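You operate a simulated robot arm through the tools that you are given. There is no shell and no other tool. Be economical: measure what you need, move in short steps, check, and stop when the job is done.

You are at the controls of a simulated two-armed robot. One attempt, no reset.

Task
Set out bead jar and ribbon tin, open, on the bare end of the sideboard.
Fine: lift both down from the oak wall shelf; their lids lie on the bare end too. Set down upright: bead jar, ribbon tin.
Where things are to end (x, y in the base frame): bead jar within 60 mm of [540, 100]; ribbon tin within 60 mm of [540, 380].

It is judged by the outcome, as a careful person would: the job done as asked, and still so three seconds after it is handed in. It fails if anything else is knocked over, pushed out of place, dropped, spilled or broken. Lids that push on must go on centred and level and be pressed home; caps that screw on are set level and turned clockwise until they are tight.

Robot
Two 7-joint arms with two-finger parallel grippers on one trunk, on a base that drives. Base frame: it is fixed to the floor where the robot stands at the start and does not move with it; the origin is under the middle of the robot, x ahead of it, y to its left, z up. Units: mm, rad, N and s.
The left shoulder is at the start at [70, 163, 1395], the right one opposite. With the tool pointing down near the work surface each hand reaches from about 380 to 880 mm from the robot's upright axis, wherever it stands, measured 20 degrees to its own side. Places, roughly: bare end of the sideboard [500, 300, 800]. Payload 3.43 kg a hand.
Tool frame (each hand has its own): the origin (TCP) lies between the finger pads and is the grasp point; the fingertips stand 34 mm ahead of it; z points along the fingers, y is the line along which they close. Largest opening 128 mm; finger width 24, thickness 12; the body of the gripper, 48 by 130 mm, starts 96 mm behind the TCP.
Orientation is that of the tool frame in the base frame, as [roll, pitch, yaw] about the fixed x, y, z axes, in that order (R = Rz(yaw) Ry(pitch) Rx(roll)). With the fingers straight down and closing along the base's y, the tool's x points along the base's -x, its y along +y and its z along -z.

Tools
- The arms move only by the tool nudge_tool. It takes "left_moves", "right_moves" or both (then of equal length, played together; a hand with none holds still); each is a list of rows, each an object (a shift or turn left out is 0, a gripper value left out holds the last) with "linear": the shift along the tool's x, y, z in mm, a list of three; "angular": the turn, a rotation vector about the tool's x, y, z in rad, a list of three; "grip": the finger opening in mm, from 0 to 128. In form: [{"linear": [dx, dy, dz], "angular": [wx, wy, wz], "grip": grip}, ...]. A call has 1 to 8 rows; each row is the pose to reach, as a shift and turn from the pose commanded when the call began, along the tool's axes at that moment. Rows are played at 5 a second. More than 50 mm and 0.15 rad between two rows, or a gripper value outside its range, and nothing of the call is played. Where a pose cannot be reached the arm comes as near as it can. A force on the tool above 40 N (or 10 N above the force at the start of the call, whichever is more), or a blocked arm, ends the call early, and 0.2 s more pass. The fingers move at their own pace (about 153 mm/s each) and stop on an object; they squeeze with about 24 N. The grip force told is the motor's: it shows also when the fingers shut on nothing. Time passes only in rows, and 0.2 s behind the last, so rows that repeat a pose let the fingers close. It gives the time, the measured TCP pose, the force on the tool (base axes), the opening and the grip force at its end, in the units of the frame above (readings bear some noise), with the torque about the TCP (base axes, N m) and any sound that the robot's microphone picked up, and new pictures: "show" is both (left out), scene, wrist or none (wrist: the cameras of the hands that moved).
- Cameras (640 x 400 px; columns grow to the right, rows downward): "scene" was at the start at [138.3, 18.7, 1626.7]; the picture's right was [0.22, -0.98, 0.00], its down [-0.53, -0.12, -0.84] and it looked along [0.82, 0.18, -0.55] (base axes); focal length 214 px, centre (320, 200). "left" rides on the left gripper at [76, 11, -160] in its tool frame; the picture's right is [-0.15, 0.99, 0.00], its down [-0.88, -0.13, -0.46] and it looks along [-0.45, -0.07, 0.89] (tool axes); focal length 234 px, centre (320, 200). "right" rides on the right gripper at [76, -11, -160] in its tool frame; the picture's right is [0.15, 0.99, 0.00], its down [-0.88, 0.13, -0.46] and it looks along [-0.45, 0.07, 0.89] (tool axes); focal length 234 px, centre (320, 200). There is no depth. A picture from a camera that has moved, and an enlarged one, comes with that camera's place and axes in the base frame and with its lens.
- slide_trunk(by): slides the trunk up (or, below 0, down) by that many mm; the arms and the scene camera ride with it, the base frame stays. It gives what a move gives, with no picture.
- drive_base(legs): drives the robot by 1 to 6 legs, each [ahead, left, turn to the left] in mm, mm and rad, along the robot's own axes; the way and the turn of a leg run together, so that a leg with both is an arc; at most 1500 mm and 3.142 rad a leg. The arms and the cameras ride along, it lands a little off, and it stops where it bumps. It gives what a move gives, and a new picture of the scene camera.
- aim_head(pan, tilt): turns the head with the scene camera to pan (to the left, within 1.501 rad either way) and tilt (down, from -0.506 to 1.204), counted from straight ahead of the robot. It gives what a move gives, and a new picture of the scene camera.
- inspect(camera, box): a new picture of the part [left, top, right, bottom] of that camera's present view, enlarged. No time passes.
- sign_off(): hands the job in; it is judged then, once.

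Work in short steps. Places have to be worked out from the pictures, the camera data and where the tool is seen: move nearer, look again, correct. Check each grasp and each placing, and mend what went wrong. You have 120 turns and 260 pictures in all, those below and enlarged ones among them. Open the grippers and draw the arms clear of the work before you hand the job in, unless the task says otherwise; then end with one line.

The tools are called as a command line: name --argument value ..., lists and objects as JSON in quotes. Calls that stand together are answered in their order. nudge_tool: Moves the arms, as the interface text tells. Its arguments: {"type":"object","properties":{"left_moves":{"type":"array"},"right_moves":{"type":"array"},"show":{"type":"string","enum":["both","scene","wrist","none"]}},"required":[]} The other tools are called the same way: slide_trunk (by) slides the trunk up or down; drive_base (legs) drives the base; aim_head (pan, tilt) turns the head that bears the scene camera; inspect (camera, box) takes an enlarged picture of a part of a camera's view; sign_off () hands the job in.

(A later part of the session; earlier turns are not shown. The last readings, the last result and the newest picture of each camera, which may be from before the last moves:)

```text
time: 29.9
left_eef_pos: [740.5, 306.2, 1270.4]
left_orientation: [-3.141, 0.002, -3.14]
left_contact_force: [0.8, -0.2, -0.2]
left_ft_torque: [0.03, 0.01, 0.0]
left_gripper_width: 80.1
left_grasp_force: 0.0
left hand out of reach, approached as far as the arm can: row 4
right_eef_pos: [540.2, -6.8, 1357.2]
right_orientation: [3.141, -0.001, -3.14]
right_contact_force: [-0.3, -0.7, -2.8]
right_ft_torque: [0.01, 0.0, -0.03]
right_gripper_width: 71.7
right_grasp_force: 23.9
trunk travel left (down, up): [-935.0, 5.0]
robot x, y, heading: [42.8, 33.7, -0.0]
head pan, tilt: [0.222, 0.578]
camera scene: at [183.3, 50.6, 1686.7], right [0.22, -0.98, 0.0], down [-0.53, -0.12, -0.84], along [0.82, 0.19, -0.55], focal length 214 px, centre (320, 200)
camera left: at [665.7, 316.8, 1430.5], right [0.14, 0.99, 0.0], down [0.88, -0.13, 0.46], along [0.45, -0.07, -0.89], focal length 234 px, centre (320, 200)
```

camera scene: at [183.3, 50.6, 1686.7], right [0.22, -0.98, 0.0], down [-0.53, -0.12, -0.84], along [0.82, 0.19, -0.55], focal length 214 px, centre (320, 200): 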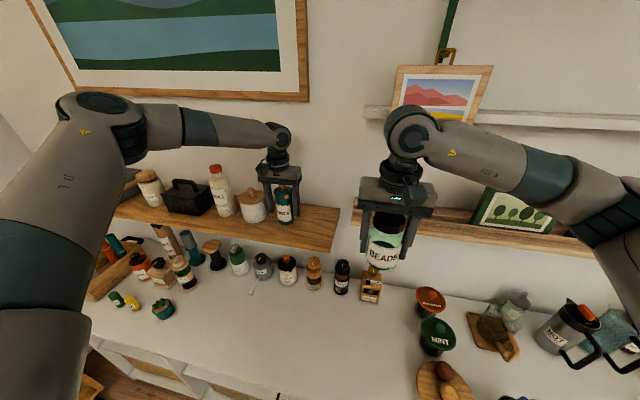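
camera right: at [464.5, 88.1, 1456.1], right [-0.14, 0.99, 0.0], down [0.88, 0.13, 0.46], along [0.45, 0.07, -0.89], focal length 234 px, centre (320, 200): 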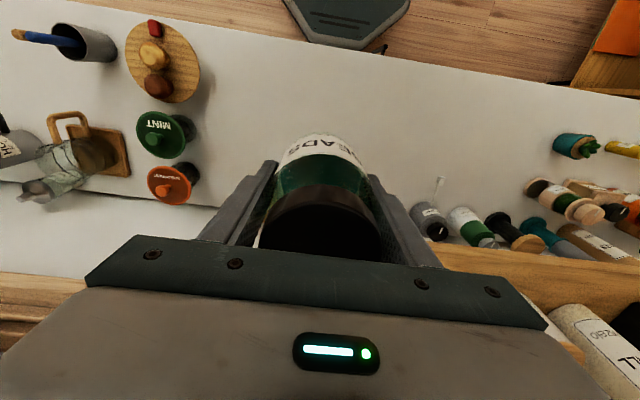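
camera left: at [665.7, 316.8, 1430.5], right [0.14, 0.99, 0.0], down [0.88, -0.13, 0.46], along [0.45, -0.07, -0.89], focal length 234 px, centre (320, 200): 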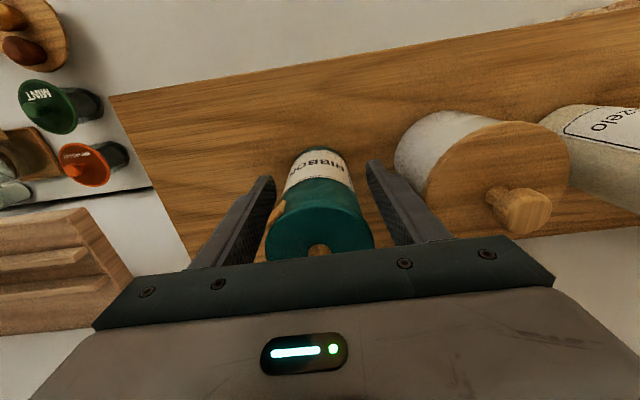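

Tin between the fingers; close and wait.

nudge_tool --left_moves '[{"grip": 0}, {"grip": 0}, {"grip": 0}, {"grip": 0}]' --show "none"

nudge_tool --left_moves '[{"linear": [0, 0, -3]}, {"linear": [0, 0, -7]}, {"linear": [0, 0, -12]}, {"linear": [0, 0, -18]}, {"linear": [0, 0, -24]}]'

```text
time: 30.9
left_eef_pos: [741.1, 306.2, 1269.8]
left_orientation: [3.14, 0.001, -3.139]
left_contact_force: [-0.8, 0.6, -0.3]
left_ft_torque: [-0.01, 0.0, 0.01]
left_gripper_width: 60.2
left_grasp_force: 23.5
right_eef_pos: [539.9, -7.1, 1357.2]
right_orientation: [3.138, -0.001, 3.138]
right_contact_force: [0.5, 0.7, -2.8]
right_ft_torque: [0.0, 0.02, -0.01]
right_gripper_width: 71.6
right_grasp_force: 24.0
trunk travel left (down, up): [-935.0, 5.0]
robot x, y, heading: [44.2, 32.4, -0.002]
head pan, tilt: [0.222, 0.578]
```

```text
time: 32.1
left_eef_pos: [740.7, 306.5, 1293.4]
left_orientation: [3.141, 0.0, -3.139]
left_contact_force: [0.2, 0.1, -1.2]
left_ft_torque: [-0.02, 0.0, 0.02]
left_gripper_width: 60.5
left_grasp_force: 24.3
right_eef_pos: [540.5, -7.8, 1356.8]
right_orientation: [3.141, 0.0, 3.141]
right_contact_force: [0.1, 0.3, -2.5]
right_ft_torque: [0.04, -0.02, 0.01]
right_gripper_width: 71.7
right_grasp_force: 23.8
trunk travel left (down, up): [-935.0, 5.0]
robot x, y, heading: [44.1, 32.2, 0.009]
head pan, tilt: [0.222, 0.578]
camera scene: at [183.8, 50.6, 1686.6], right [0.22, -0.98, 0.0], down [-0.53, -0.12, -0.84], along [0.82, 0.19, -0.55], focal length 214 px, centre (320, 200)
camera left: at [666.3, 317.0, 1454.3], right [0.14, 0.99, 0.0], down [0.88, -0.13, 0.46], along [0.45, -0.07, -0.89], focal length 234 px, centre (320, 200)
```

scene: 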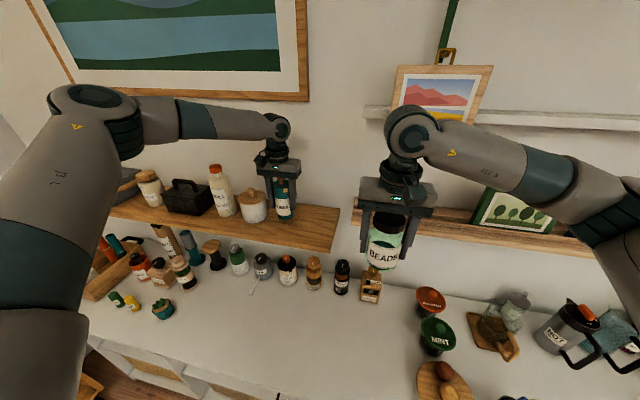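
left: 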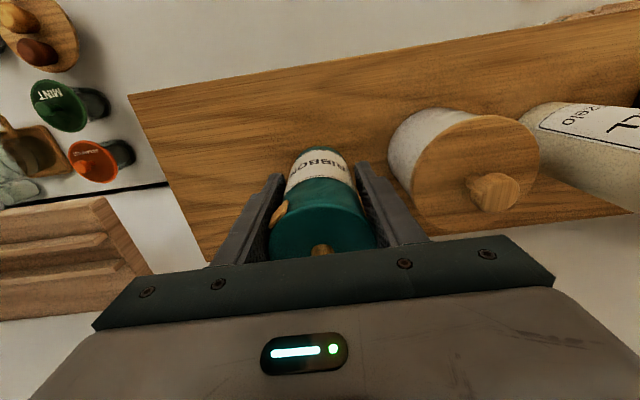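

Tin held and lifted. Retract it to x≈540 and shift toward y≈380.

nudge_tool --left_moves '[{"linear": [6, 0, -3]}, {"linear": [16, 0, -6]}, {"linear": [30, 0, -10]}, {"linear": [44, 0, -14]}, {"linear": [60, 2, -14]}, {"linear": [76, 6, -14]}, {"linear": [90, 10, -14]}, {"linear": [98, 14, -14]}]' --show "none"

nudge_tool --left_moves '[{"linear": [8, 4, 0]}, {"linear": [22, 12, 0]}, {"linear": [36, 22, 0]}, {"linear": [50, 32, 0]}, {"linear": [66, 42, 0]}, {"linear": [82, 50, 0]}, {"linear": [94, 56, 0]}, {"linear": [100, 60, 0]}]'

```text
time: 34.0
left_eef_pos: [642.6, 320.5, 1307.0]
left_orientation: [3.141, 0.0, -3.141]
left_contact_force: [0.2, -0.3, -2.3]
left_ft_torque: [0.02, 0.0, -0.02]
left_gripper_width: 60.4
left_grasp_force: 24.1
right_eef_pos: [539.4, -7.2, 1356.3]
right_orientation: [3.14, -0.001, 3.141]
right_contact_force: [-0.1, 0.6, -2.9]
right_ft_torque: [-0.02, 0.01, -0.02]
right_gripper_width: 71.9
right_grasp_force: 24.3
trunk travel left (down, up): [-935.0, 5.0]
robot x, y, heading: [41.8, 33.9, -0.0]
head pan, tilt: [0.222, 0.578]
```

```text
time: 35.8
left_eef_pos: [542.7, 379.6, 1307.7]
left_orientation: [-3.141, 0.003, -3.14]
left_contact_force: [-0.5, 0.6, -1.9]
left_ft_torque: [-0.01, 0.0, 0.04]
left_gripper_width: 60.4
left_grasp_force: 24.2
right_eef_pos: [539.9, -6.8, 1356.6]
right_orientation: [3.141, -0.001, 3.141]
right_contact_force: [0.0, -0.4, -3.7]
right_ft_torque: [0.0, -0.02, -0.04]
right_gripper_width: 71.8
right_grasp_force: 23.8
trunk travel left (down, up): [-935.0, 5.0]
robot x, y, heading: [43.4, 33.6, 0.005]
head pan, tilt: [0.222, 0.578]
camera scene: at [183.6, 51.0, 1686.7], right [0.22, -0.98, 0.0], down [-0.53, -0.12, -0.84], along [0.82, 0.18, -0.55], focal length 214 px, centre (320, 200)
camera left: at [468.3, 390.8, 1468.4], right [0.14, 0.99, 0.0], down [0.88, -0.13, 0.46], along [0.45, -0.07, -0.89], focal length 234 px, centre (320, 200)
```

scene: 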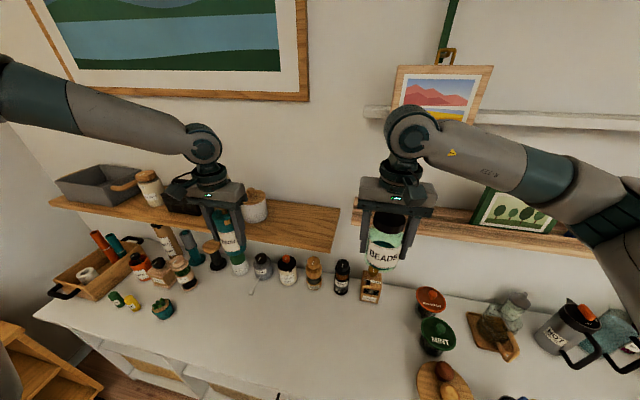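
left: 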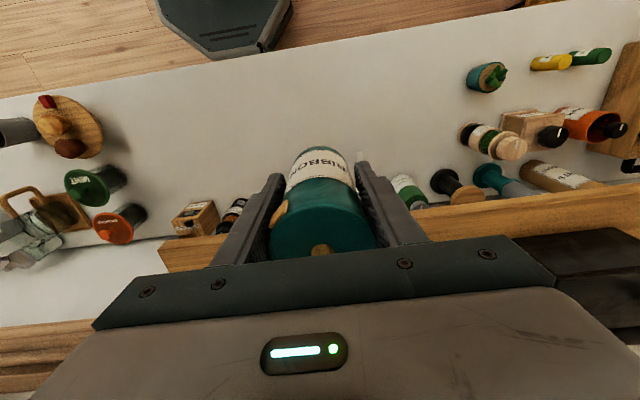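

Right hand to y≈100, then lower the trunk in stages.

nudge_tool --right_moves '[{"linear": [0, 6, 0]}, {"linear": [0, 18, 0]}, {"linear": [0, 34, 0]}, {"linear": [0, 50, 0]}, {"linear": [0, 66, 0]}, {"linear": [0, 82, 0]}, {"linear": [0, 98, 0]}, {"linear": [0, 106, 0]}]' --show "none"

slide_trunk --by -250

aim_head --pan 0.22 --tilt 0.75

```text
time: 37.5
left_eef_pos: [543.2, 380.4, 1308.1]
left_orientation: [3.141, -0.001, -3.14]
left_contact_force: [0.0, 0.0, -1.6]
left_ft_torque: [-0.03, 0.04, -0.03]
left_gripper_width: 60.6
left_grasp_force: 23.7
right_eef_pos: [539.3, 98.8, 1357.8]
right_orientation: [3.14, -0.002, 3.14]
right_contact_force: [-0.1, -0.3, -3.5]
right_ft_torque: [0.0, -0.02, 0.0]
right_gripper_width: 71.6
right_grasp_force: 24.1
trunk travel left (down, up): [-935.0, 5.0]
robot x, y, heading: [45.4, 30.4, -0.001]
head pan, tilt: [0.222, 0.578]
```

```text
time: 40.1
left_eef_pos: [543.2, 380.6, 1057.1]
left_orientation: [3.141, 0.0, -3.141]
left_contact_force: [0.1, -0.6, -3.0]
left_ft_torque: [-0.02, 0.02, 0.01]
left_gripper_width: 60.8
left_grasp_force: 24.1
right_eef_pos: [539.1, 97.6, 1107.7]
right_orientation: [3.139, 0.0, 3.141]
right_contact_force: [-0.6, 0.4, -4.0]
right_ft_torque: [0.04, 0.0, 0.01]
right_gripper_width: 72.0
right_grasp_force: 23.6
trunk travel left (down, up): [-685.0, 255.0]
robot x, y, heading: [41.5, 34.6, -0.001]
head pan, tilt: [0.222, 0.578]
```

```text
time: 40.9
left_eef_pos: [543.7, 380.9, 1057.2]
left_orientation: [3.14, 0.0, -3.14]
left_contact_force: [0.2, 0.2, -2.4]
left_ft_torque: [-0.02, 0.04, -0.02]
left_gripper_width: 60.3
left_grasp_force: 24.1
right_eef_pos: [538.9, 98.3, 1107.4]
right_orientation: [3.14, 0.0, -3.142]
right_contact_force: [0.2, 0.4, -3.1]
right_ft_torque: [0.04, -0.01, -0.01]
right_gripper_width: 71.7
right_grasp_force: 24.1
trunk travel left (down, up): [-685.0, 255.0]
robot x, y, heading: [46.1, 29.7, 0.004]
head pan, tilt: [0.22, 0.75]
camera scene: at [177.7, 49.3, 1421.7], right [0.22, -0.98, 0.0], down [-0.67, -0.15, -0.73], along [0.71, 0.16, -0.68], focal length 214 px, centre (320, 200)
```

scene: 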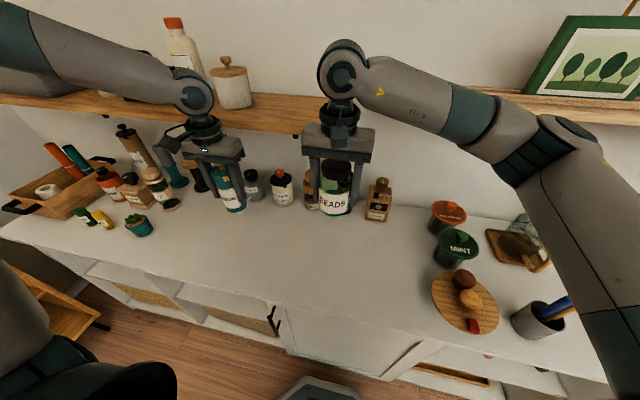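

Target spots are clear. Lower another 130 mm and look.

slide_trunk --by -130

aim_head --pan 0.15 --tilt 0.75

```text
time: 42.4
left_eef_pos: [543.0, 380.5, 928.5]
left_orientation: [3.139, -0.001, -3.14]
left_contact_force: [-0.2, -1.3, -2.6]
left_ft_torque: [0.02, 0.0, 0.02]
left_gripper_width: 60.7
left_grasp_force: 23.8
right_eef_pos: [538.7, 98.1, 978.4]
right_orientation: [3.139, 0.0, -3.14]
right_contact_force: [0.3, -0.3, -2.4]
right_ft_torque: [-0.02, -0.05, -0.01]
right_gripper_width: 71.7
right_grasp_force: 24.0
trunk travel left (down, up): [-555.0, 385.0]
robot x, y, heading: [46.5, 32.8, 0.001]
head pan, tilt: [0.22, 0.75]
```

```text
time: 43.1
left_eef_pos: [542.6, 379.5, 927.3]
left_orientation: [3.141, 0.001, -3.14]
left_contact_force: [0.4, 0.3, -2.0]
left_ft_torque: [0.02, 0.05, 0.0]
left_gripper_width: 60.6
left_grasp_force: 24.3
right_eef_pos: [537.9, 98.5, 978.0]
right_orientation: [3.14, -0.001, 3.141]
right_contact_force: [0.4, -0.7, -3.1]
right_ft_torque: [-0.04, 0.01, 0.01]
right_gripper_width: 71.6
right_grasp_force: 24.0
trunk travel left (down, up): [-555.0, 385.0]
robot x, y, heading: [45.6, 33.1, -0.002]
head pan, tilt: [0.15, 0.75]
camera scene: at [178.7, 43.6, 1291.7], right [0.15, -0.99, 0.0], down [-0.67, -0.1, -0.73], along [0.72, 0.11, -0.68], focal length 214 px, centre (320, 200)
```

scene: 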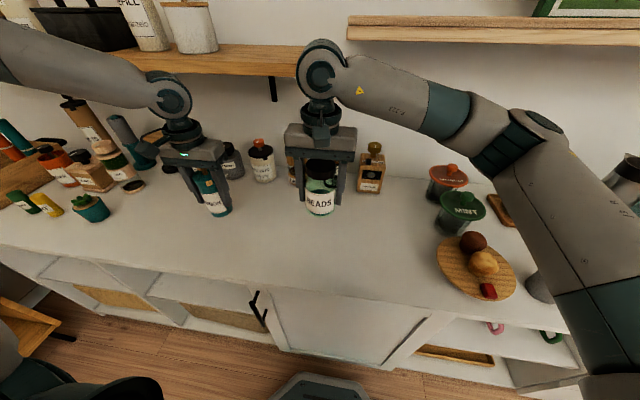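

Tin bottom ≈857, jar bottom ≈925. Lower both by arm until near contact.

nudge_tool --left_moves '[{"linear": [0, 0, 8]}, {"linear": [0, 0, 18]}, {"linear": [0, 0, 28]}, {"linear": [0, 0, 36]}, {"linear": [0, 0, 42]}, {"linear": [0, 0, 46]}, {"linear": [0, 0, 48]}, {"linear": [0, 0, 49]}]' --right_moves '[{"linear": [0, 0, 10]}, {"linear": [0, 0, 25]}, {"linear": [0, 0, 42]}, {"linear": [0, 0, 60]}, {"linear": [0, 0, 78]}, {"linear": [0, 0, 95]}, {"linear": [0, 0, 108]}, {"linear": [0, 0, 115]}]'

```text
time: 44.9
left_eef_pos: [543.7, 381.0, 880.4]
left_orientation: [3.141, -0.001, -3.138]
left_contact_force: [-0.1, 0.5, -2.4]
left_ft_torque: [-0.02, 0.0, 0.01]
left_gripper_width: 60.4
left_grasp_force: 24.1
right_eef_pos: [541.1, 97.9, 861.7]
right_orientation: [3.139, 0.0, 3.141]
right_contact_force: [-0.2, 0.2, -2.7]
right_ft_torque: [0.01, 0.01, -0.01]
right_gripper_width: 71.6
right_grasp_force: 24.5
trunk travel left (down, up): [-555.0, 385.0]
robot x, y, heading: [45.3, 28.8, 0.0]
head pan, tilt: [0.15, 0.75]
camera scene: at [178.8, 43.6, 1291.7], right [0.15, -0.99, 0.0], down [-0.67, -0.1, -0.73], along [0.72, 0.11, -0.68], focal length 214 px, centre (320, 200)
camera right: at [464.7, 87.3, 1021.6], right [-0.15, 0.99, 0.0], down [0.88, 0.13, 0.46], along [0.45, 0.07, -0.89], focal length 234 px, centre (320, 200)
camera left: at [468.5, 390.7, 1039.1], right [0.14, 0.99, 0.0], down [0.88, -0.13, 0.46], along [0.45, -0.07, -0.89], focal length 234 px, centre (320, 200)
```

scene: 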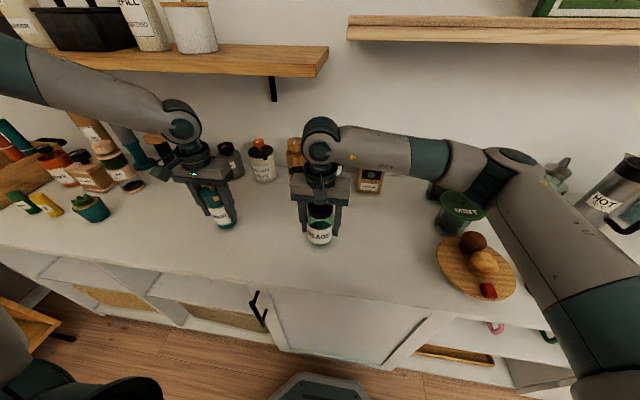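
right: 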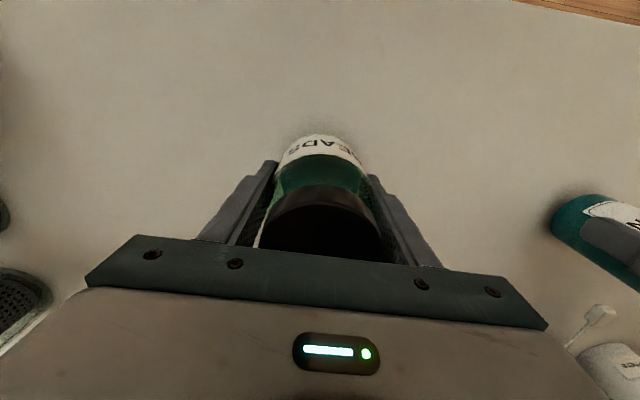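
left: 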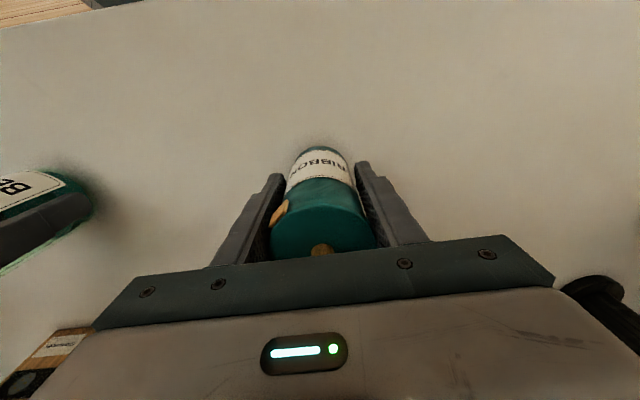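

Both about 10 mm above the top. Lower in small steps watching the vertical force.

nudge_tool --left_moves '[{"linear": [0, 0, 2]}, {"linear": [0, 0, 4]}, {"linear": [0, 0, 6]}, {"linear": [0, 0, 7]}]' --right_moves '[{"linear": [0, 0, 2]}, {"linear": [0, 0, 4]}, {"linear": [0, 0, 5]}, {"linear": [0, 0, 6]}]' --show "none"

```text
time: 45.9
left_eef_pos: [542.9, 379.6, 871.7]
left_orientation: [3.141, 0.0, -3.14]
left_contact_force: [0.9, 0.2, -2.1]
left_ft_torque: [0.02, 0.04, 0.01]
left_gripper_width: 60.4
left_grasp_force: 24.5
right_eef_pos: [540.6, 98.2, 856.4]
right_orientation: [-3.141, 0.002, 3.141]
right_contact_force: [-0.6, -0.6, -3.7]
right_ft_torque: [-0.04, 0.0, 0.0]
right_gripper_width: 71.6
right_grasp_force: 23.9
trunk travel left (down, up): [-555.0, 385.0]
robot x, y, heading: [45.0, 31.1, 0.004]
head pan, tilt: [0.15, 0.75]
```

nudge_tool --left_moves '[{"linear": [0, 0, 1]}, {"linear": [0, 0, 2]}, {"linear": [0, 0, 3]}]' --right_moves '[{"linear": [0, 0, 1]}, {"linear": [0, 0, 2]}, {"linear": [0, 0, 3]}]' --show "none"

```text
time: 46.7
left_eef_pos: [542.1, 379.4, 870.0]
left_orientation: [-3.142, 0.002, -3.138]
left_contact_force: [0.3, 1.4, 7.8]
left_ft_torque: [0.33, -0.06, 0.02]
left_gripper_width: 60.6
left_grasp_force: 24.1
right_eef_pos: [538.5, 97.5, 853.3]
right_orientation: [3.14, 0.001, 3.141]
right_contact_force: [0.1, -0.6, -2.9]
right_ft_torque: [0.01, -0.03, -0.02]
right_gripper_width: 71.9
right_grasp_force: 23.5
trunk travel left (down, up): [-555.0, 385.0]
robot x, y, heading: [43.6, 30.6, 0.002]
head pan, tilt: [0.15, 0.75]
```

Tin has touched down. Continue with the jar only.

nudge_tool --right_moves '[{"linear": [0, 0, 1]}, {"linear": [0, 0, 2]}, {"linear": [0, 0, 3]}]' --show "none"

```text
time: 47.5
left_eef_pos: [541.6, 379.2, 869.7]
left_orientation: [3.141, 0.001, -3.14]
left_contact_force: [0.8, 0.4, 4.4]
left_ft_torque: [0.11, -0.07, 0.0]
left_gripper_width: 60.4
left_grasp_force: 24.0
right_eef_pos: [537.7, 97.3, 852.6]
right_orientation: [3.139, 0.005, -3.141]
right_contact_force: [1.9, -2.1, 14.8]
right_ft_torque: [-0.57, 0.16, 0.01]
right_gripper_width: 72.3
right_grasp_force: 23.9
trunk travel left (down, up): [-555.0, 385.0]
robot x, y, heading: [45.6, 32.3, -0.003]
head pan, tilt: [0.15, 0.75]
heard: snap
```

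Jar touched down with a "snap" heard. Check pictures.

nudge_tool --right_moves '[{"linear": [0, 0, -1.5]}]' --show "both"

inspect --camera "scene" --box '[170, 130, 380, 260]'

```text
time: 47.9
left_eef_pos: [542.5, 379.3, 869.8]
left_orientation: [3.141, 0.002, -3.139]
left_contact_force: [-1.6, -1.0, 8.8]
left_ft_torque: [0.12, -0.06, 0.02]
left_gripper_width: 60.6
left_grasp_force: 23.5
right_eef_pos: [538.9, 97.6, 851.8]
right_orientation: [3.14, 0.002, -3.141]
right_contact_force: [3.0, 0.0, 5.5]
right_ft_torque: [-0.27, -0.21, 0.07]
right_gripper_width: 71.7
right_grasp_force: 24.0
trunk travel left (down, up): [-555.0, 385.0]
robot x, y, heading: [46.4, 33.6, -0.003]
head pan, tilt: [0.15, 0.75]
camera scene: at [177.2, 42.8, 1291.8], right [0.15, -0.99, 0.0], down [-0.67, -0.1, -0.73], along [0.72, 0.11, -0.68], focal length 214 px, centre (320, 200)
camera right: at [463.5, 86.5, 1011.4], right [-0.15, 0.99, 0.0], down [0.88, 0.13, 0.46], along [0.45, 0.07, -0.89], focal length 234 px, centre (320, 200)
```

scene: 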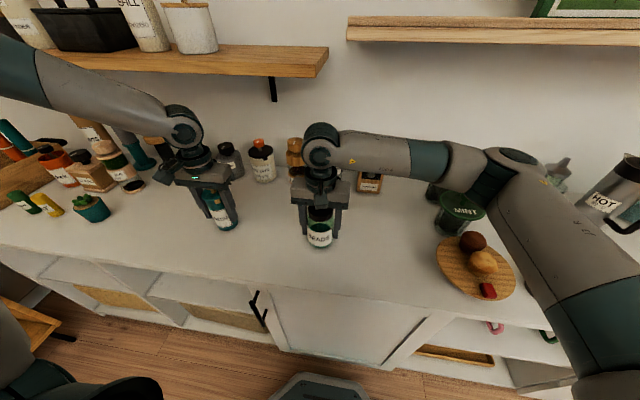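
right: 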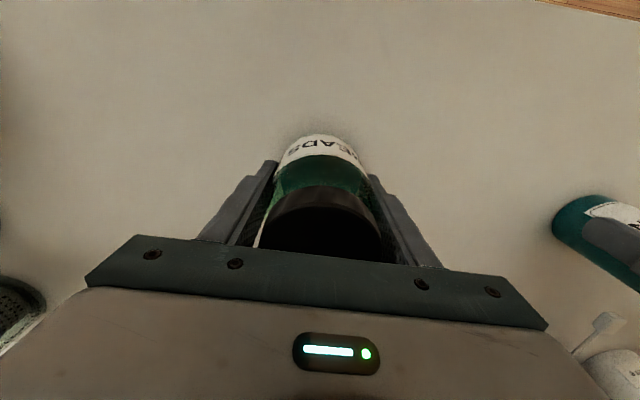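

```text
3.05 times, centred on (275, 195) of scene
camera zoom: at [177.2, 42.8, 1291.8], right [0.15, -0.99, 0.0], down [-0.67, -0.1, -0.73], along [0.72, 0.11, -0.68], focal length 654 px, centre (457, 215)
```

zoom: 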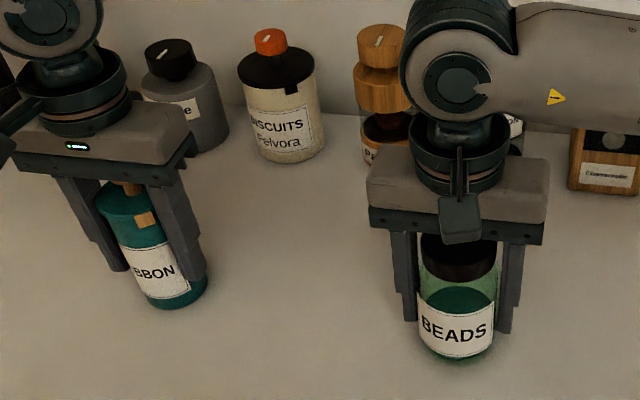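

Both stand on the sideboard. I ease off, open both grippers and rise straight up, then look at the lids.

nudge_tool --left_moves '[{"linear": [0, 0, -1]}, {"linear": [0, 0, -1], "grip": 90}, {"linear": [0, 0, -1]}, {"linear": [0, 0, -25]}, {"linear": [0, 0, -60]}, {"linear": [0, 0, -100]}, {"linear": [0, 0, -140]}]' --right_moves '[{"linear": [0, 0, 0]}, {"linear": [0, 0, 0], "grip": 100}, {"linear": [0, 0, 0]}, {"linear": [0, 0, -25]}, {"linear": [0, 0, -60]}, {"linear": [0, 0, -100]}, {"linear": [0, 0, -140]}]'

inspect --camera "left" --box '[240, 100, 400, 220]'

inspect --camera "right" --box '[240, 100, 400, 220]'

```text
time: 49.5
left_eef_pos: [540.7, 380.9, 1010.2]
left_orientation: [-3.141, 0.003, -3.138]
left_contact_force: [-1.1, -0.4, 0.0]
left_ft_torque: [-0.01, -0.03, 0.0]
left_gripper_width: 90.0
left_grasp_force: 0.0
right_eef_pos: [536.6, 97.7, 993.0]
right_orientation: [3.14, 0.002, -3.141]
right_contact_force: [-0.4, -0.8, -0.4]
right_ft_torque: [0.01, 0.0, -0.01]
right_gripper_width: 100.3
right_grasp_force: 0.0
trunk travel left (down, up): [-555.0, 385.0]
robot x, y, heading: [41.8, 32.0, -0.0]
head pan, tilt: [0.15, 0.75]
heard: snap
camera scene: at [176.7, 43.1, 1291.8], right [0.15, -0.99, 0.0], down [-0.67, -0.1, -0.73], along [0.72, 0.11, -0.68], focal length 214 px, centre (320, 200)
camera right: at [462.1, 86.0, 1151.2], right [-0.15, 0.99, 0.0], down [0.88, 0.13, 0.46], along [0.45, 0.07, -0.89], focal length 234 px, centre (320, 200)
camera left: at [466.5, 390.8, 1170.5], right [0.14, 0.99, 0.0], down [0.88, -0.13, 0.46], along [0.45, -0.07, -0.89], focal length 234 px, centre (320, 200)
```

scene: 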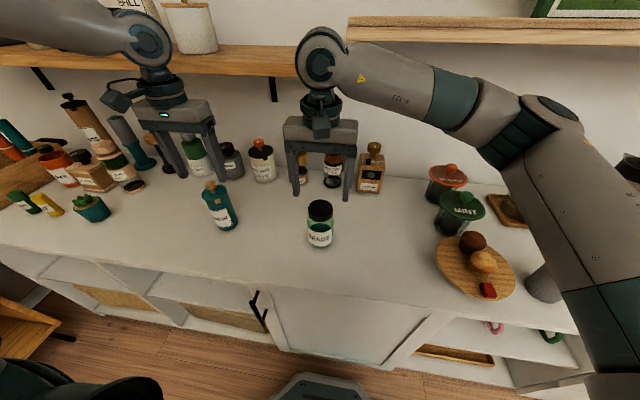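
right: 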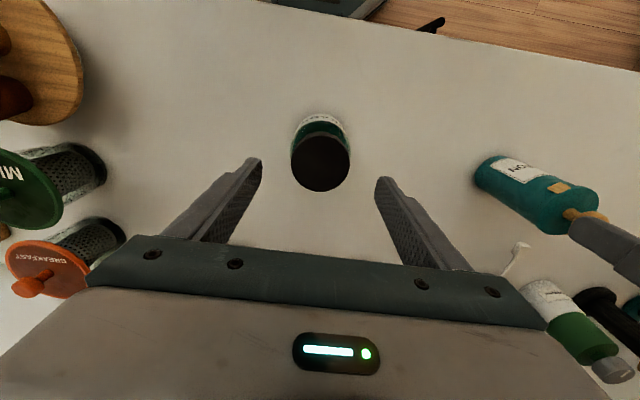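
left: 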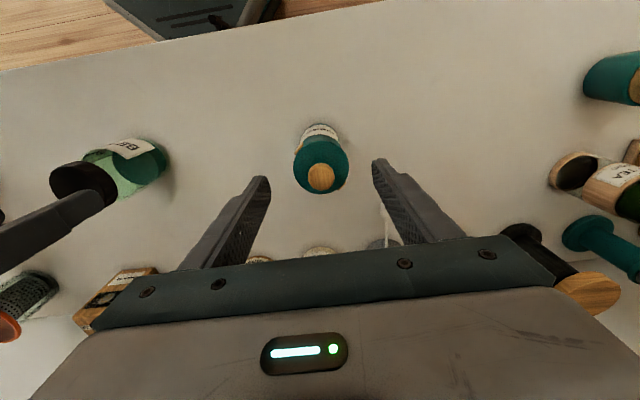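

```text
3.33 times, centred on (320, 160) of left
camera zoom: at [466.5, 390.8, 1170.5], right [0.14, 0.99, 0.0], down [0.88, -0.13, 0.46], along [0.45, -0.07, -0.89], focal length 781 px, centre (320, 333)
```

zoom: 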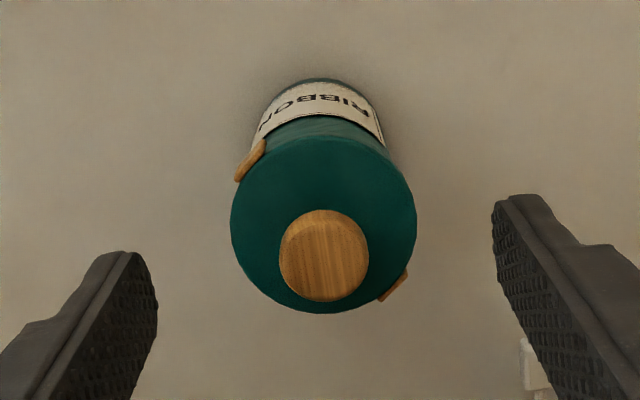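

```text
3.33 times, centred on (320, 160) of right
camera zoom: at [462.1, 86.0, 1151.2], right [-0.15, 0.99, 0.0], down [0.88, 0.13, 0.46], along [0.45, 0.07, -0.89], focal length 781 px, centre (320, 333)
```

zoom: 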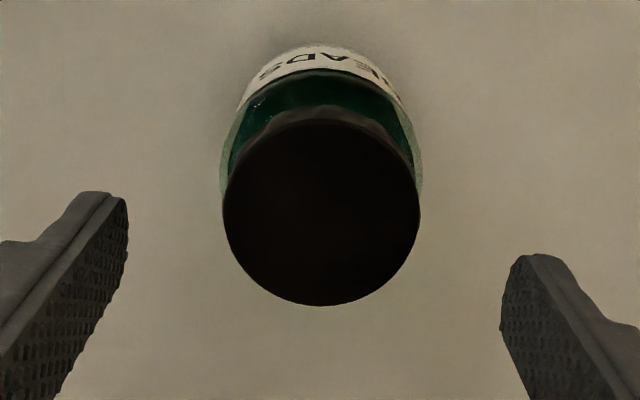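

The tin has two opposite wooden tabs under its lid. I enlarge from the scene camera to understand them.

inspect --camera "scene" --box '[190, 170, 254, 236]'

inspect --camera "right" --box '[460, 140, 640, 270]'

inspect --camera "scene" --box '[290, 185, 350, 255]'

```text
6.06 times, centred on (222, 203) of scene
camera zoom: at [176.7, 43.1, 1291.8], right [0.15, -0.99, 0.0], down [-0.67, -0.1, -0.73], along [0.72, 0.11, -0.68], focal length 1300 px, centre (914, 182)
```

zoom: 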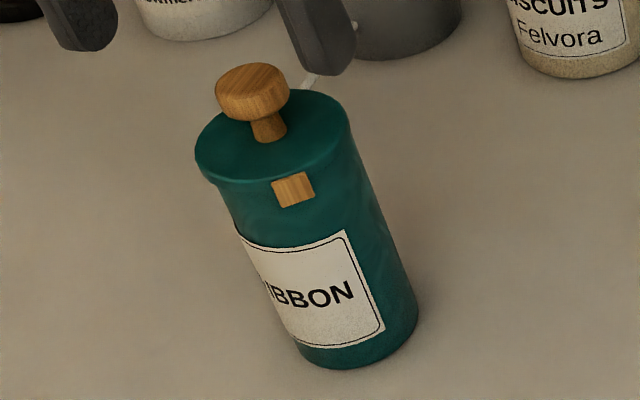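

```text
3.08 times, centred on (550, 205) of right
camera zoom: at [462.1, 86.0, 1151.2], right [-0.15, 0.99, 0.0], down [0.88, 0.13, 0.46], along [0.45, 0.07, -0.89], focal length 720 px, centre (-388, 185)
```

zoom: 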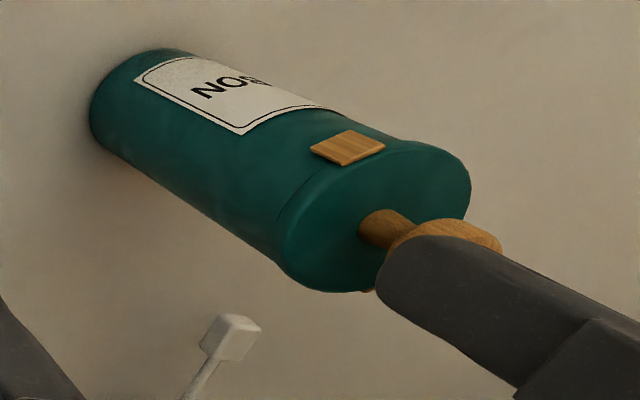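

```text
5.71 times, centred on (320, 220) of scene
camera zoom: at [176.7, 43.1, 1291.8], right [0.15, -0.99, 0.0], down [-0.67, -0.1, -0.73], along [0.72, 0.11, -0.68], focal length 1226 px, centre (320, 86)
```

zoom: 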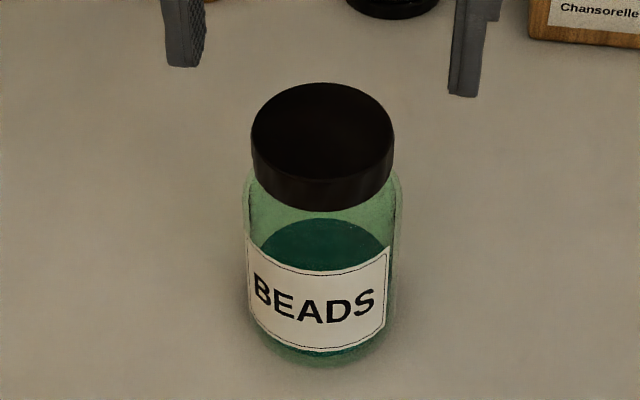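

The two opposite tabs look like squeeze-to-release catches, lying along about the (+x,+y)/(−x,−y) diagonal. I rotate the left hand by 45° so its closing line meets them, and recentre over (545,379).

nudge_tool --left_moves '[{"linear": [-1, 0, 0], "angular": [0, 0, 0.13]}, {"linear": [-2, 0, 0], "angular": [0, 0, 0.26]}, {"linear": [-3, -1, 5], "angular": [0, 0, 0.39]}, {"linear": [-4, -2, 10], "angular": [0, 0, 0.52]}, {"linear": [-4, -2, 15], "angular": [0, 0, 0.655]}, {"linear": [-4, -2, 20], "angular": [0, 0, 0.785]}, {"linear": [-4, -2, 20], "angular": [0, 0, 0.785]}]' --show "wrist"

inspect --camera "left" --box '[240, 80, 400, 210]'

```text
time: 51.1
left_eef_pos: [545.7, 377.8, 989.1]
left_orientation: [3.141, -0.001, 2.357]
left_contact_force: [-0.6, -0.3, -0.3]
left_ft_torque: [0.04, 0.02, 0.01]
left_gripper_width: 89.9
left_grasp_force: 0.0
right_eef_pos: [539.4, 96.9, 991.2]
right_orientation: [3.137, 0.0, -3.141]
right_contact_force: [-0.2, -0.7, 0.3]
right_ft_torque: [0.0, -0.04, -0.01]
right_gripper_width: 99.8
right_grasp_force: 0.1
trunk travel left (down, up): [-555.0, 385.0]
robot x, y, heading: [46.0, 31.5, -0.001]
head pan, tilt: [0.15, 0.75]
camera left: at [501.9, 438.7, 1149.5], right [0.8, 0.6, 0.0], down [0.53, -0.71, 0.46], along [0.27, -0.37, -0.89], focal length 234 px, centre (320, 200)
```

left: 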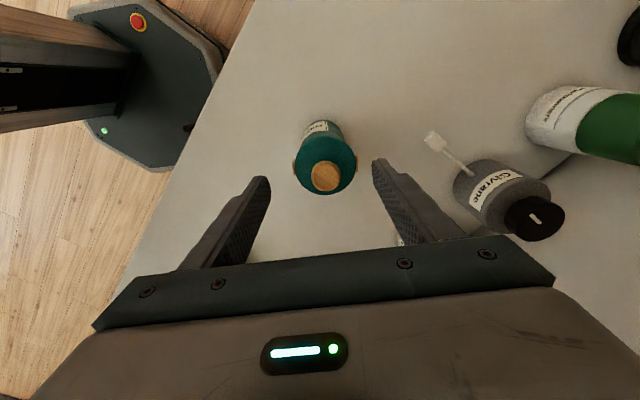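

```text
3.08 times, centred on (320, 145) of left
camera zoom: at [501.9, 438.7, 1149.5], right [0.8, 0.6, 0.0], down [0.53, -0.71, 0.46], along [0.27, -0.37, -0.89], focal length 720 px, centre (320, 369)
```

zoom: 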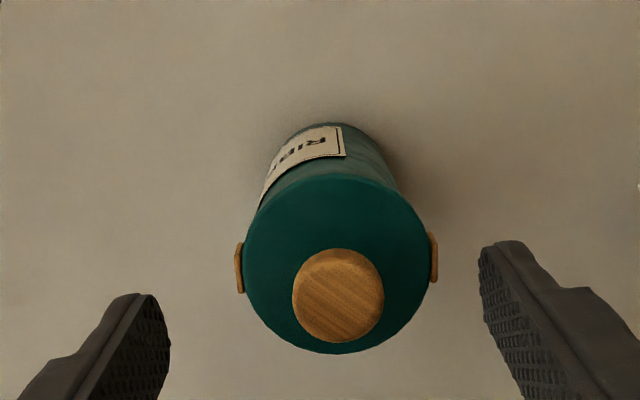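

Tabs measured at azimuth ≈40°, mid ≈(549,378). Fine-tune rotation and centre, descend to z≈910.

nudge_tool --left_moves '[{"linear": [-2, 3, 10], "angular": [0, 0, 0.09]}, {"linear": [-2, 3, 30], "angular": [0, 0, 0.09]}, {"linear": [-2, 3, 50], "angular": [0, 0, 0.09]}, {"linear": [-2, 3, 68], "angular": [0, 0, 0.09]}, {"linear": [-2, 3, 77], "angular": [0, 0, 0.09]}, {"linear": [-2, 3, 77], "angular": [0, 0, 0.09]}]' --show "wrist"

inspect --camera "scene" --box '[170, 130, 270, 240]'

```text
time: 52.5
left_eef_pos: [551.3, 378.7, 911.0]
left_orientation: [3.141, 0.0, 2.268]
left_contact_force: [0.5, -1.0, -0.1]
left_ft_torque: [0.01, -0.02, 0.01]
left_gripper_width: 90.0
left_grasp_force: 0.0
right_eef_pos: [539.5, 97.4, 991.9]
right_orientation: [3.139, 0.0, 3.141]
right_contact_force: [-0.5, 0.2, -0.1]
right_ft_torque: [-0.02, 0.01, 0.01]
right_gripper_width: 99.6
right_grasp_force: 0.1
trunk travel left (down, up): [-555.0, 385.0]
robot x, y, heading: [51.4, 33.7, 0.006]
head pan, tilt: [0.15, 0.75]
camera left: at [511.3, 443.2, 1072.0], right [0.85, 0.52, 0.0], down [0.47, -0.76, 0.46], along [0.24, -0.39, -0.89], focal length 234 px, centre (320, 200)
```

left: 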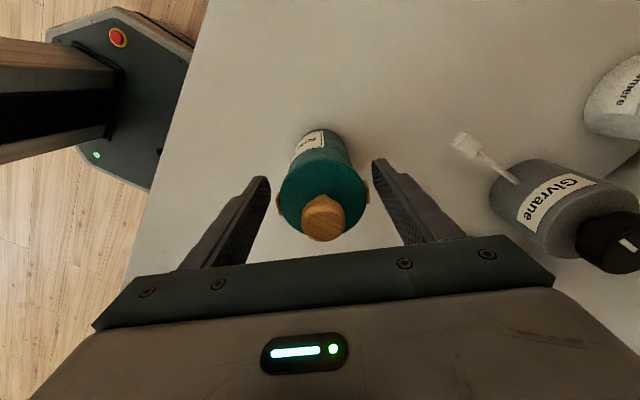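

```text
3.64 times, centred on (220, 185) of scene
camera zoom: at [178.2, 43.4, 1291.7], right [0.15, -0.99, 0.0], down [-0.67, -0.1, -0.73], along [0.72, 0.11, -0.68], focal length 780 px, centre (684, 254)
```

zoom: 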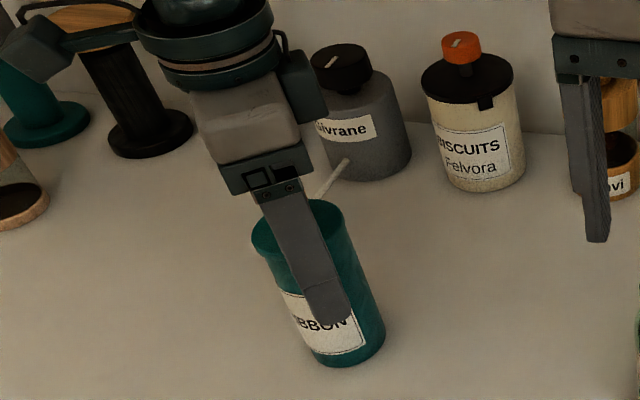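

Fingers straddle the tabs. Close to squeeze.

nudge_tool --left_moves '[{"grip": 66}, {"grip": 60}, {"grip": 40}, {"grip": 40}, {"grip": 40}]' --show "wrist"

inspect --camera "left" --box '[240, 100, 400, 250]'

```text
time: 53.7
left_eef_pos: [550.6, 378.8, 911.7]
left_orientation: [3.141, 0.0, 2.269]
left_contact_force: [-0.4, 0.3, -0.4]
left_ft_torque: [0.0, -0.01, -0.01]
left_gripper_width: 60.3
left_grasp_force: 23.9
right_eef_pos: [538.3, 97.8, 992.7]
right_orientation: [3.14, -0.001, 3.142]
right_contact_force: [-0.1, -0.5, 0.5]
right_ft_torque: [-0.03, 0.0, 0.01]
right_gripper_width: 99.8
right_grasp_force: 0.1
trunk travel left (down, up): [-555.0, 385.0]
robot x, y, heading: [44.8, 31.2, -0.002]
head pan, tilt: [0.15, 0.75]
camera left: at [511.4, 443.3, 1072.0], right [0.85, 0.52, 0.0], down [0.47, -0.76, 0.46], along [0.24, -0.39, -0.89], focal length 234 px, centre (320, 200)
```

left: 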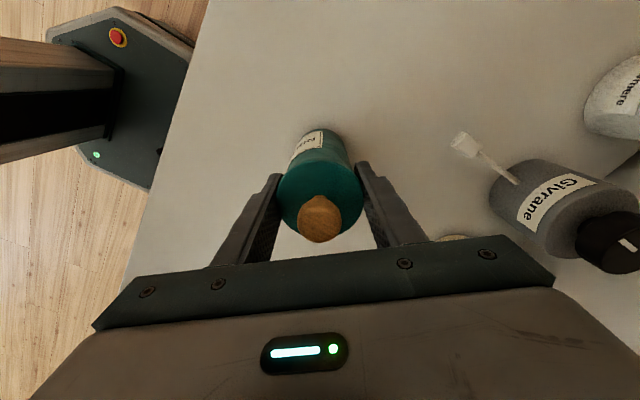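

```text
2.67 times, centred on (320, 175) of left
camera zoom: at [511.4, 443.3, 1072.0], right [0.85, 0.52, 0.0], down [0.47, -0.76, 0.46], along [0.24, -0.39, -0.89], focal length 624 px, centre (320, 267)
```

zoom: 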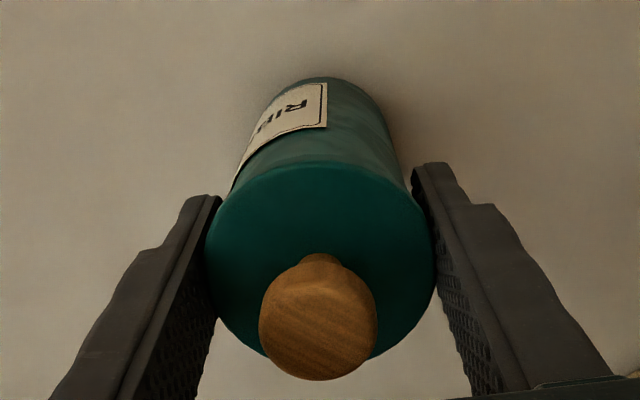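

The tabs are pressed in, but the pads also clamp the tin's body below the lid. I reopen, rise ~26 mm so just the tips hold the tabs, and close again.

nudge_tool --left_moves '[{"grip": 90}, {"grip": 90}, {"linear": [0, 0, -15]}, {"linear": [0, 0, -26]}, {"linear": [0, 0, -26], "grip": 60}, {"linear": [0, 0, -26], "grip": 40}, {"linear": [0, 0, -26], "grip": 40}, {"linear": [0, 0, -26], "grip": 40}]' --show "wrist"

inspect --camera "scene" --box '[170, 130, 270, 240]'

```text
time: 55.5
left_eef_pos: [549.6, 378.7, 939.4]
left_orientation: [3.139, -0.002, 2.269]
left_contact_force: [1.3, -0.2, 4.9]
left_ft_torque: [0.01, -0.13, 0.04]
left_gripper_width: 60.4
left_grasp_force: 23.5
right_eef_pos: [539.2, 98.5, 991.9]
right_orientation: [3.138, 0.0, -3.14]
right_contact_force: [-0.1, -0.5, -0.4]
right_ft_torque: [0.01, 0.02, -0.03]
right_gripper_width: 99.9
right_grasp_force: 0.1
trunk travel left (down, up): [-555.0, 385.0]
robot x, y, heading: [48.7, 26.6, 0.002]
head pan, tilt: [0.15, 0.75]
camera left: at [511.0, 443.2, 1099.0], right [0.85, 0.52, 0.0], down [0.47, -0.76, 0.46], along [0.24, -0.39, -0.89], focal length 234 px, centre (320, 200)
```

left: 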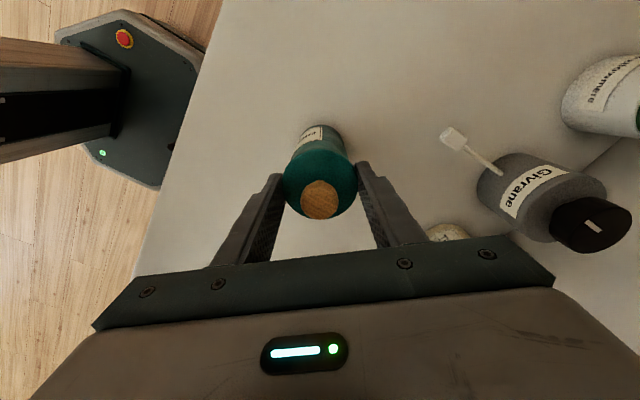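

```text
3.64 times, centred on (220, 185) of scene
camera zoom: at [178.1, 43.2, 1291.8], right [0.15, -0.99, 0.0], down [-0.67, -0.1, -0.73], along [0.72, 0.11, -0.68], focal length 780 px, centre (684, 254)
```

zoom: 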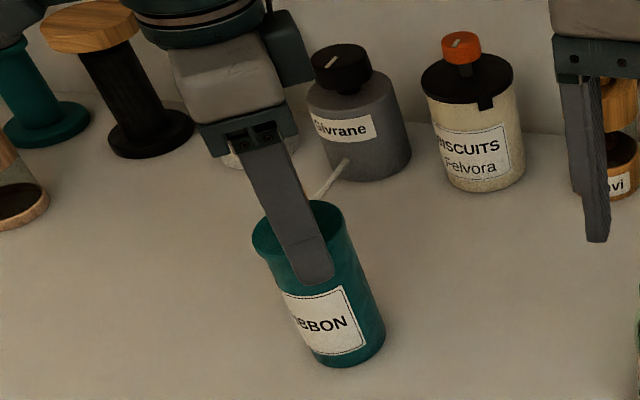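

The tips still reach ~15 mm below the tabs; raise another 11 mm and re-squeeze.

nudge_tool --left_moves '[{"grip": 90}, {"grip": 90}, {"linear": [0, 0, -11]}, {"linear": [0, 0, -11], "grip": 60}, {"linear": [0, 0, -11], "grip": 40}, {"linear": [0, 0, -11], "grip": 40}, {"linear": [0, 0, -11], "grip": 40}]' --show "none"

inspect --camera "scene" --box '[170, 130, 270, 240]'

```text
time: 57.1
left_eef_pos: [549.0, 378.8, 949.3]
left_orientation: [3.141, 0.002, 2.268]
left_contact_force: [-0.4, 1.9, 2.1]
left_ft_torque: [-0.04, 0.16, -0.01]
left_gripper_width: 60.3
left_grasp_force: 24.1
right_eef_pos: [538.2, 98.6, 991.6]
right_orientation: [3.139, 0.001, 3.14]
right_contact_force: [-0.1, -0.7, 0.3]
right_ft_torque: [0.0, 0.03, 0.01]
right_gripper_width: 100.0
right_grasp_force: 0.1
trunk travel left (down, up): [-555.0, 385.0]
robot x, y, heading: [42.8, 33.5, -0.003]
head pan, tilt: [0.15, 0.75]
```

```text
3.64 times, centred on (220, 185) of scene
camera zoom: at [178.0, 43.3, 1291.8], right [0.15, -0.99, 0.0], down [-0.67, -0.1, -0.73], along [0.72, 0.11, -0.68], focal length 780 px, centre (684, 254)
```

zoom: 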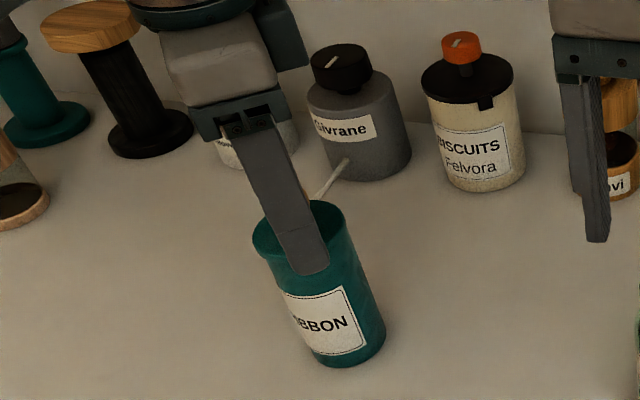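

Now lift slowly while squeezing and see what comes.

nudge_tool --left_moves '[{"linear": [0, 0, -2]}, {"linear": [0, 0, -4]}, {"linear": [0, 0, -7]}, {"linear": [0, 0, -10]}]' --show "none"

inspect --camera "scene" --box '[170, 130, 270, 240]'

```text
time: 58.1
left_eef_pos: [550.3, 380.1, 958.0]
left_orientation: [-3.141, 0.0, 2.268]
left_contact_force: [0.8, -0.2, -2.8]
left_ft_torque: [-0.03, 0.04, 0.0]
left_gripper_width: 60.3
left_grasp_force: 24.1
right_eef_pos: [538.6, 97.9, 990.1]
right_orientation: [3.14, 0.002, -3.141]
right_contact_force: [-1.7, -0.7, -0.6]
right_ft_torque: [-0.01, -0.04, 0.03]
right_gripper_width: 100.1
right_grasp_force: 0.0
trunk travel left (down, up): [-555.0, 385.0]
robot x, y, heading: [45.7, 32.6, 0.001]
head pan, tilt: [0.15, 0.75]
```

```text
3.64 times, centred on (220, 185) of scene
camera zoom: at [178.3, 43.4, 1291.7], right [0.15, -0.99, 0.0], down [-0.67, -0.1, -0.73], along [0.72, 0.11, -0.68], focal length 780 px, centre (684, 254)
```

zoom: 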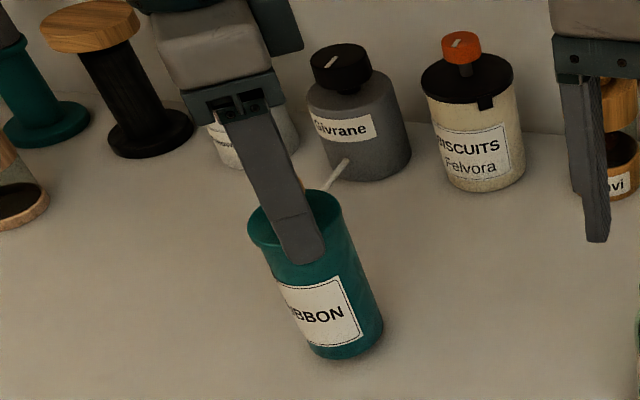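

The whole tin rises, so the lid needs the body held down by the other hand. Set the tin back down, release, rise clear.

nudge_tool --left_moves '[{"linear": [0, 0, 3]}, {"linear": [0, 0, 6]}, {"linear": [0, 0, 9]}, {"linear": [0, 0, 10]}, {"linear": [0, 0, 10], "grip": 90}, {"linear": [0, 0, 10], "grip": 90}, {"linear": [0, 0, -30]}, {"linear": [0, 0, -60]}]' --show "none"

drive_base --legs '[[-60, 110, 0]]'

```text
time: 59.9
left_eef_pos: [550.2, 378.3, 1018.8]
left_orientation: [3.141, -0.001, 2.269]
left_contact_force: [0.6, 0.7, 0.1]
left_ft_torque: [0.02, 0.01, -0.01]
left_gripper_width: 90.0
left_grasp_force: 0.2
right_eef_pos: [538.8, 97.6, 992.0]
right_orientation: [3.138, 0.001, -3.141]
right_contact_force: [-0.4, -1.1, -0.2]
right_ft_torque: [0.03, 0.02, 0.02]
right_gripper_width: 100.2
right_grasp_force: 0.0
trunk travel left (down, up): [-555.0, 385.0]
robot x, y, heading: [45.7, 33.5, -0.001]
head pan, tilt: [0.15, 0.75]
```

```text
time: 61.1
left_eef_pos: [491.0, 487.7, 1018.9]
left_orientation: [3.142, 0.0, 2.267]
left_contact_force: [-0.5, -0.9, 0.4]
left_ft_torque: [-0.02, -0.01, -0.02]
left_gripper_width: 90.1
left_grasp_force: 0.1
right_eef_pos: [479.0, 205.7, 992.4]
right_orientation: [3.138, -0.001, -3.139]
right_contact_force: [-0.4, 0.6, -0.2]
right_ft_torque: [-0.03, 0.0, 0.01]
right_gripper_width: 100.0
right_grasp_force: 0.1
trunk travel left (down, up): [-555.0, 385.0]
robot x, y, heading: [-15.1, 148.1, -0.001]
head pan, tilt: [0.15, 0.75]
camera scene: at [118.7, 152.2, 1291.7], right [0.15, -0.99, 0.0], down [-0.67, -0.1, -0.73], along [0.72, 0.11, -0.68], focal length 214 px, centre (320, 200)
```

scene: 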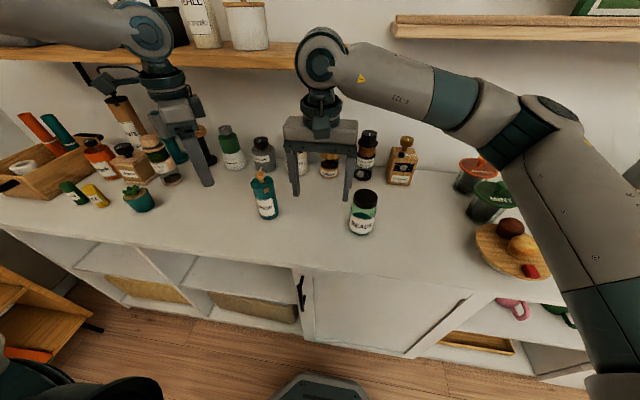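

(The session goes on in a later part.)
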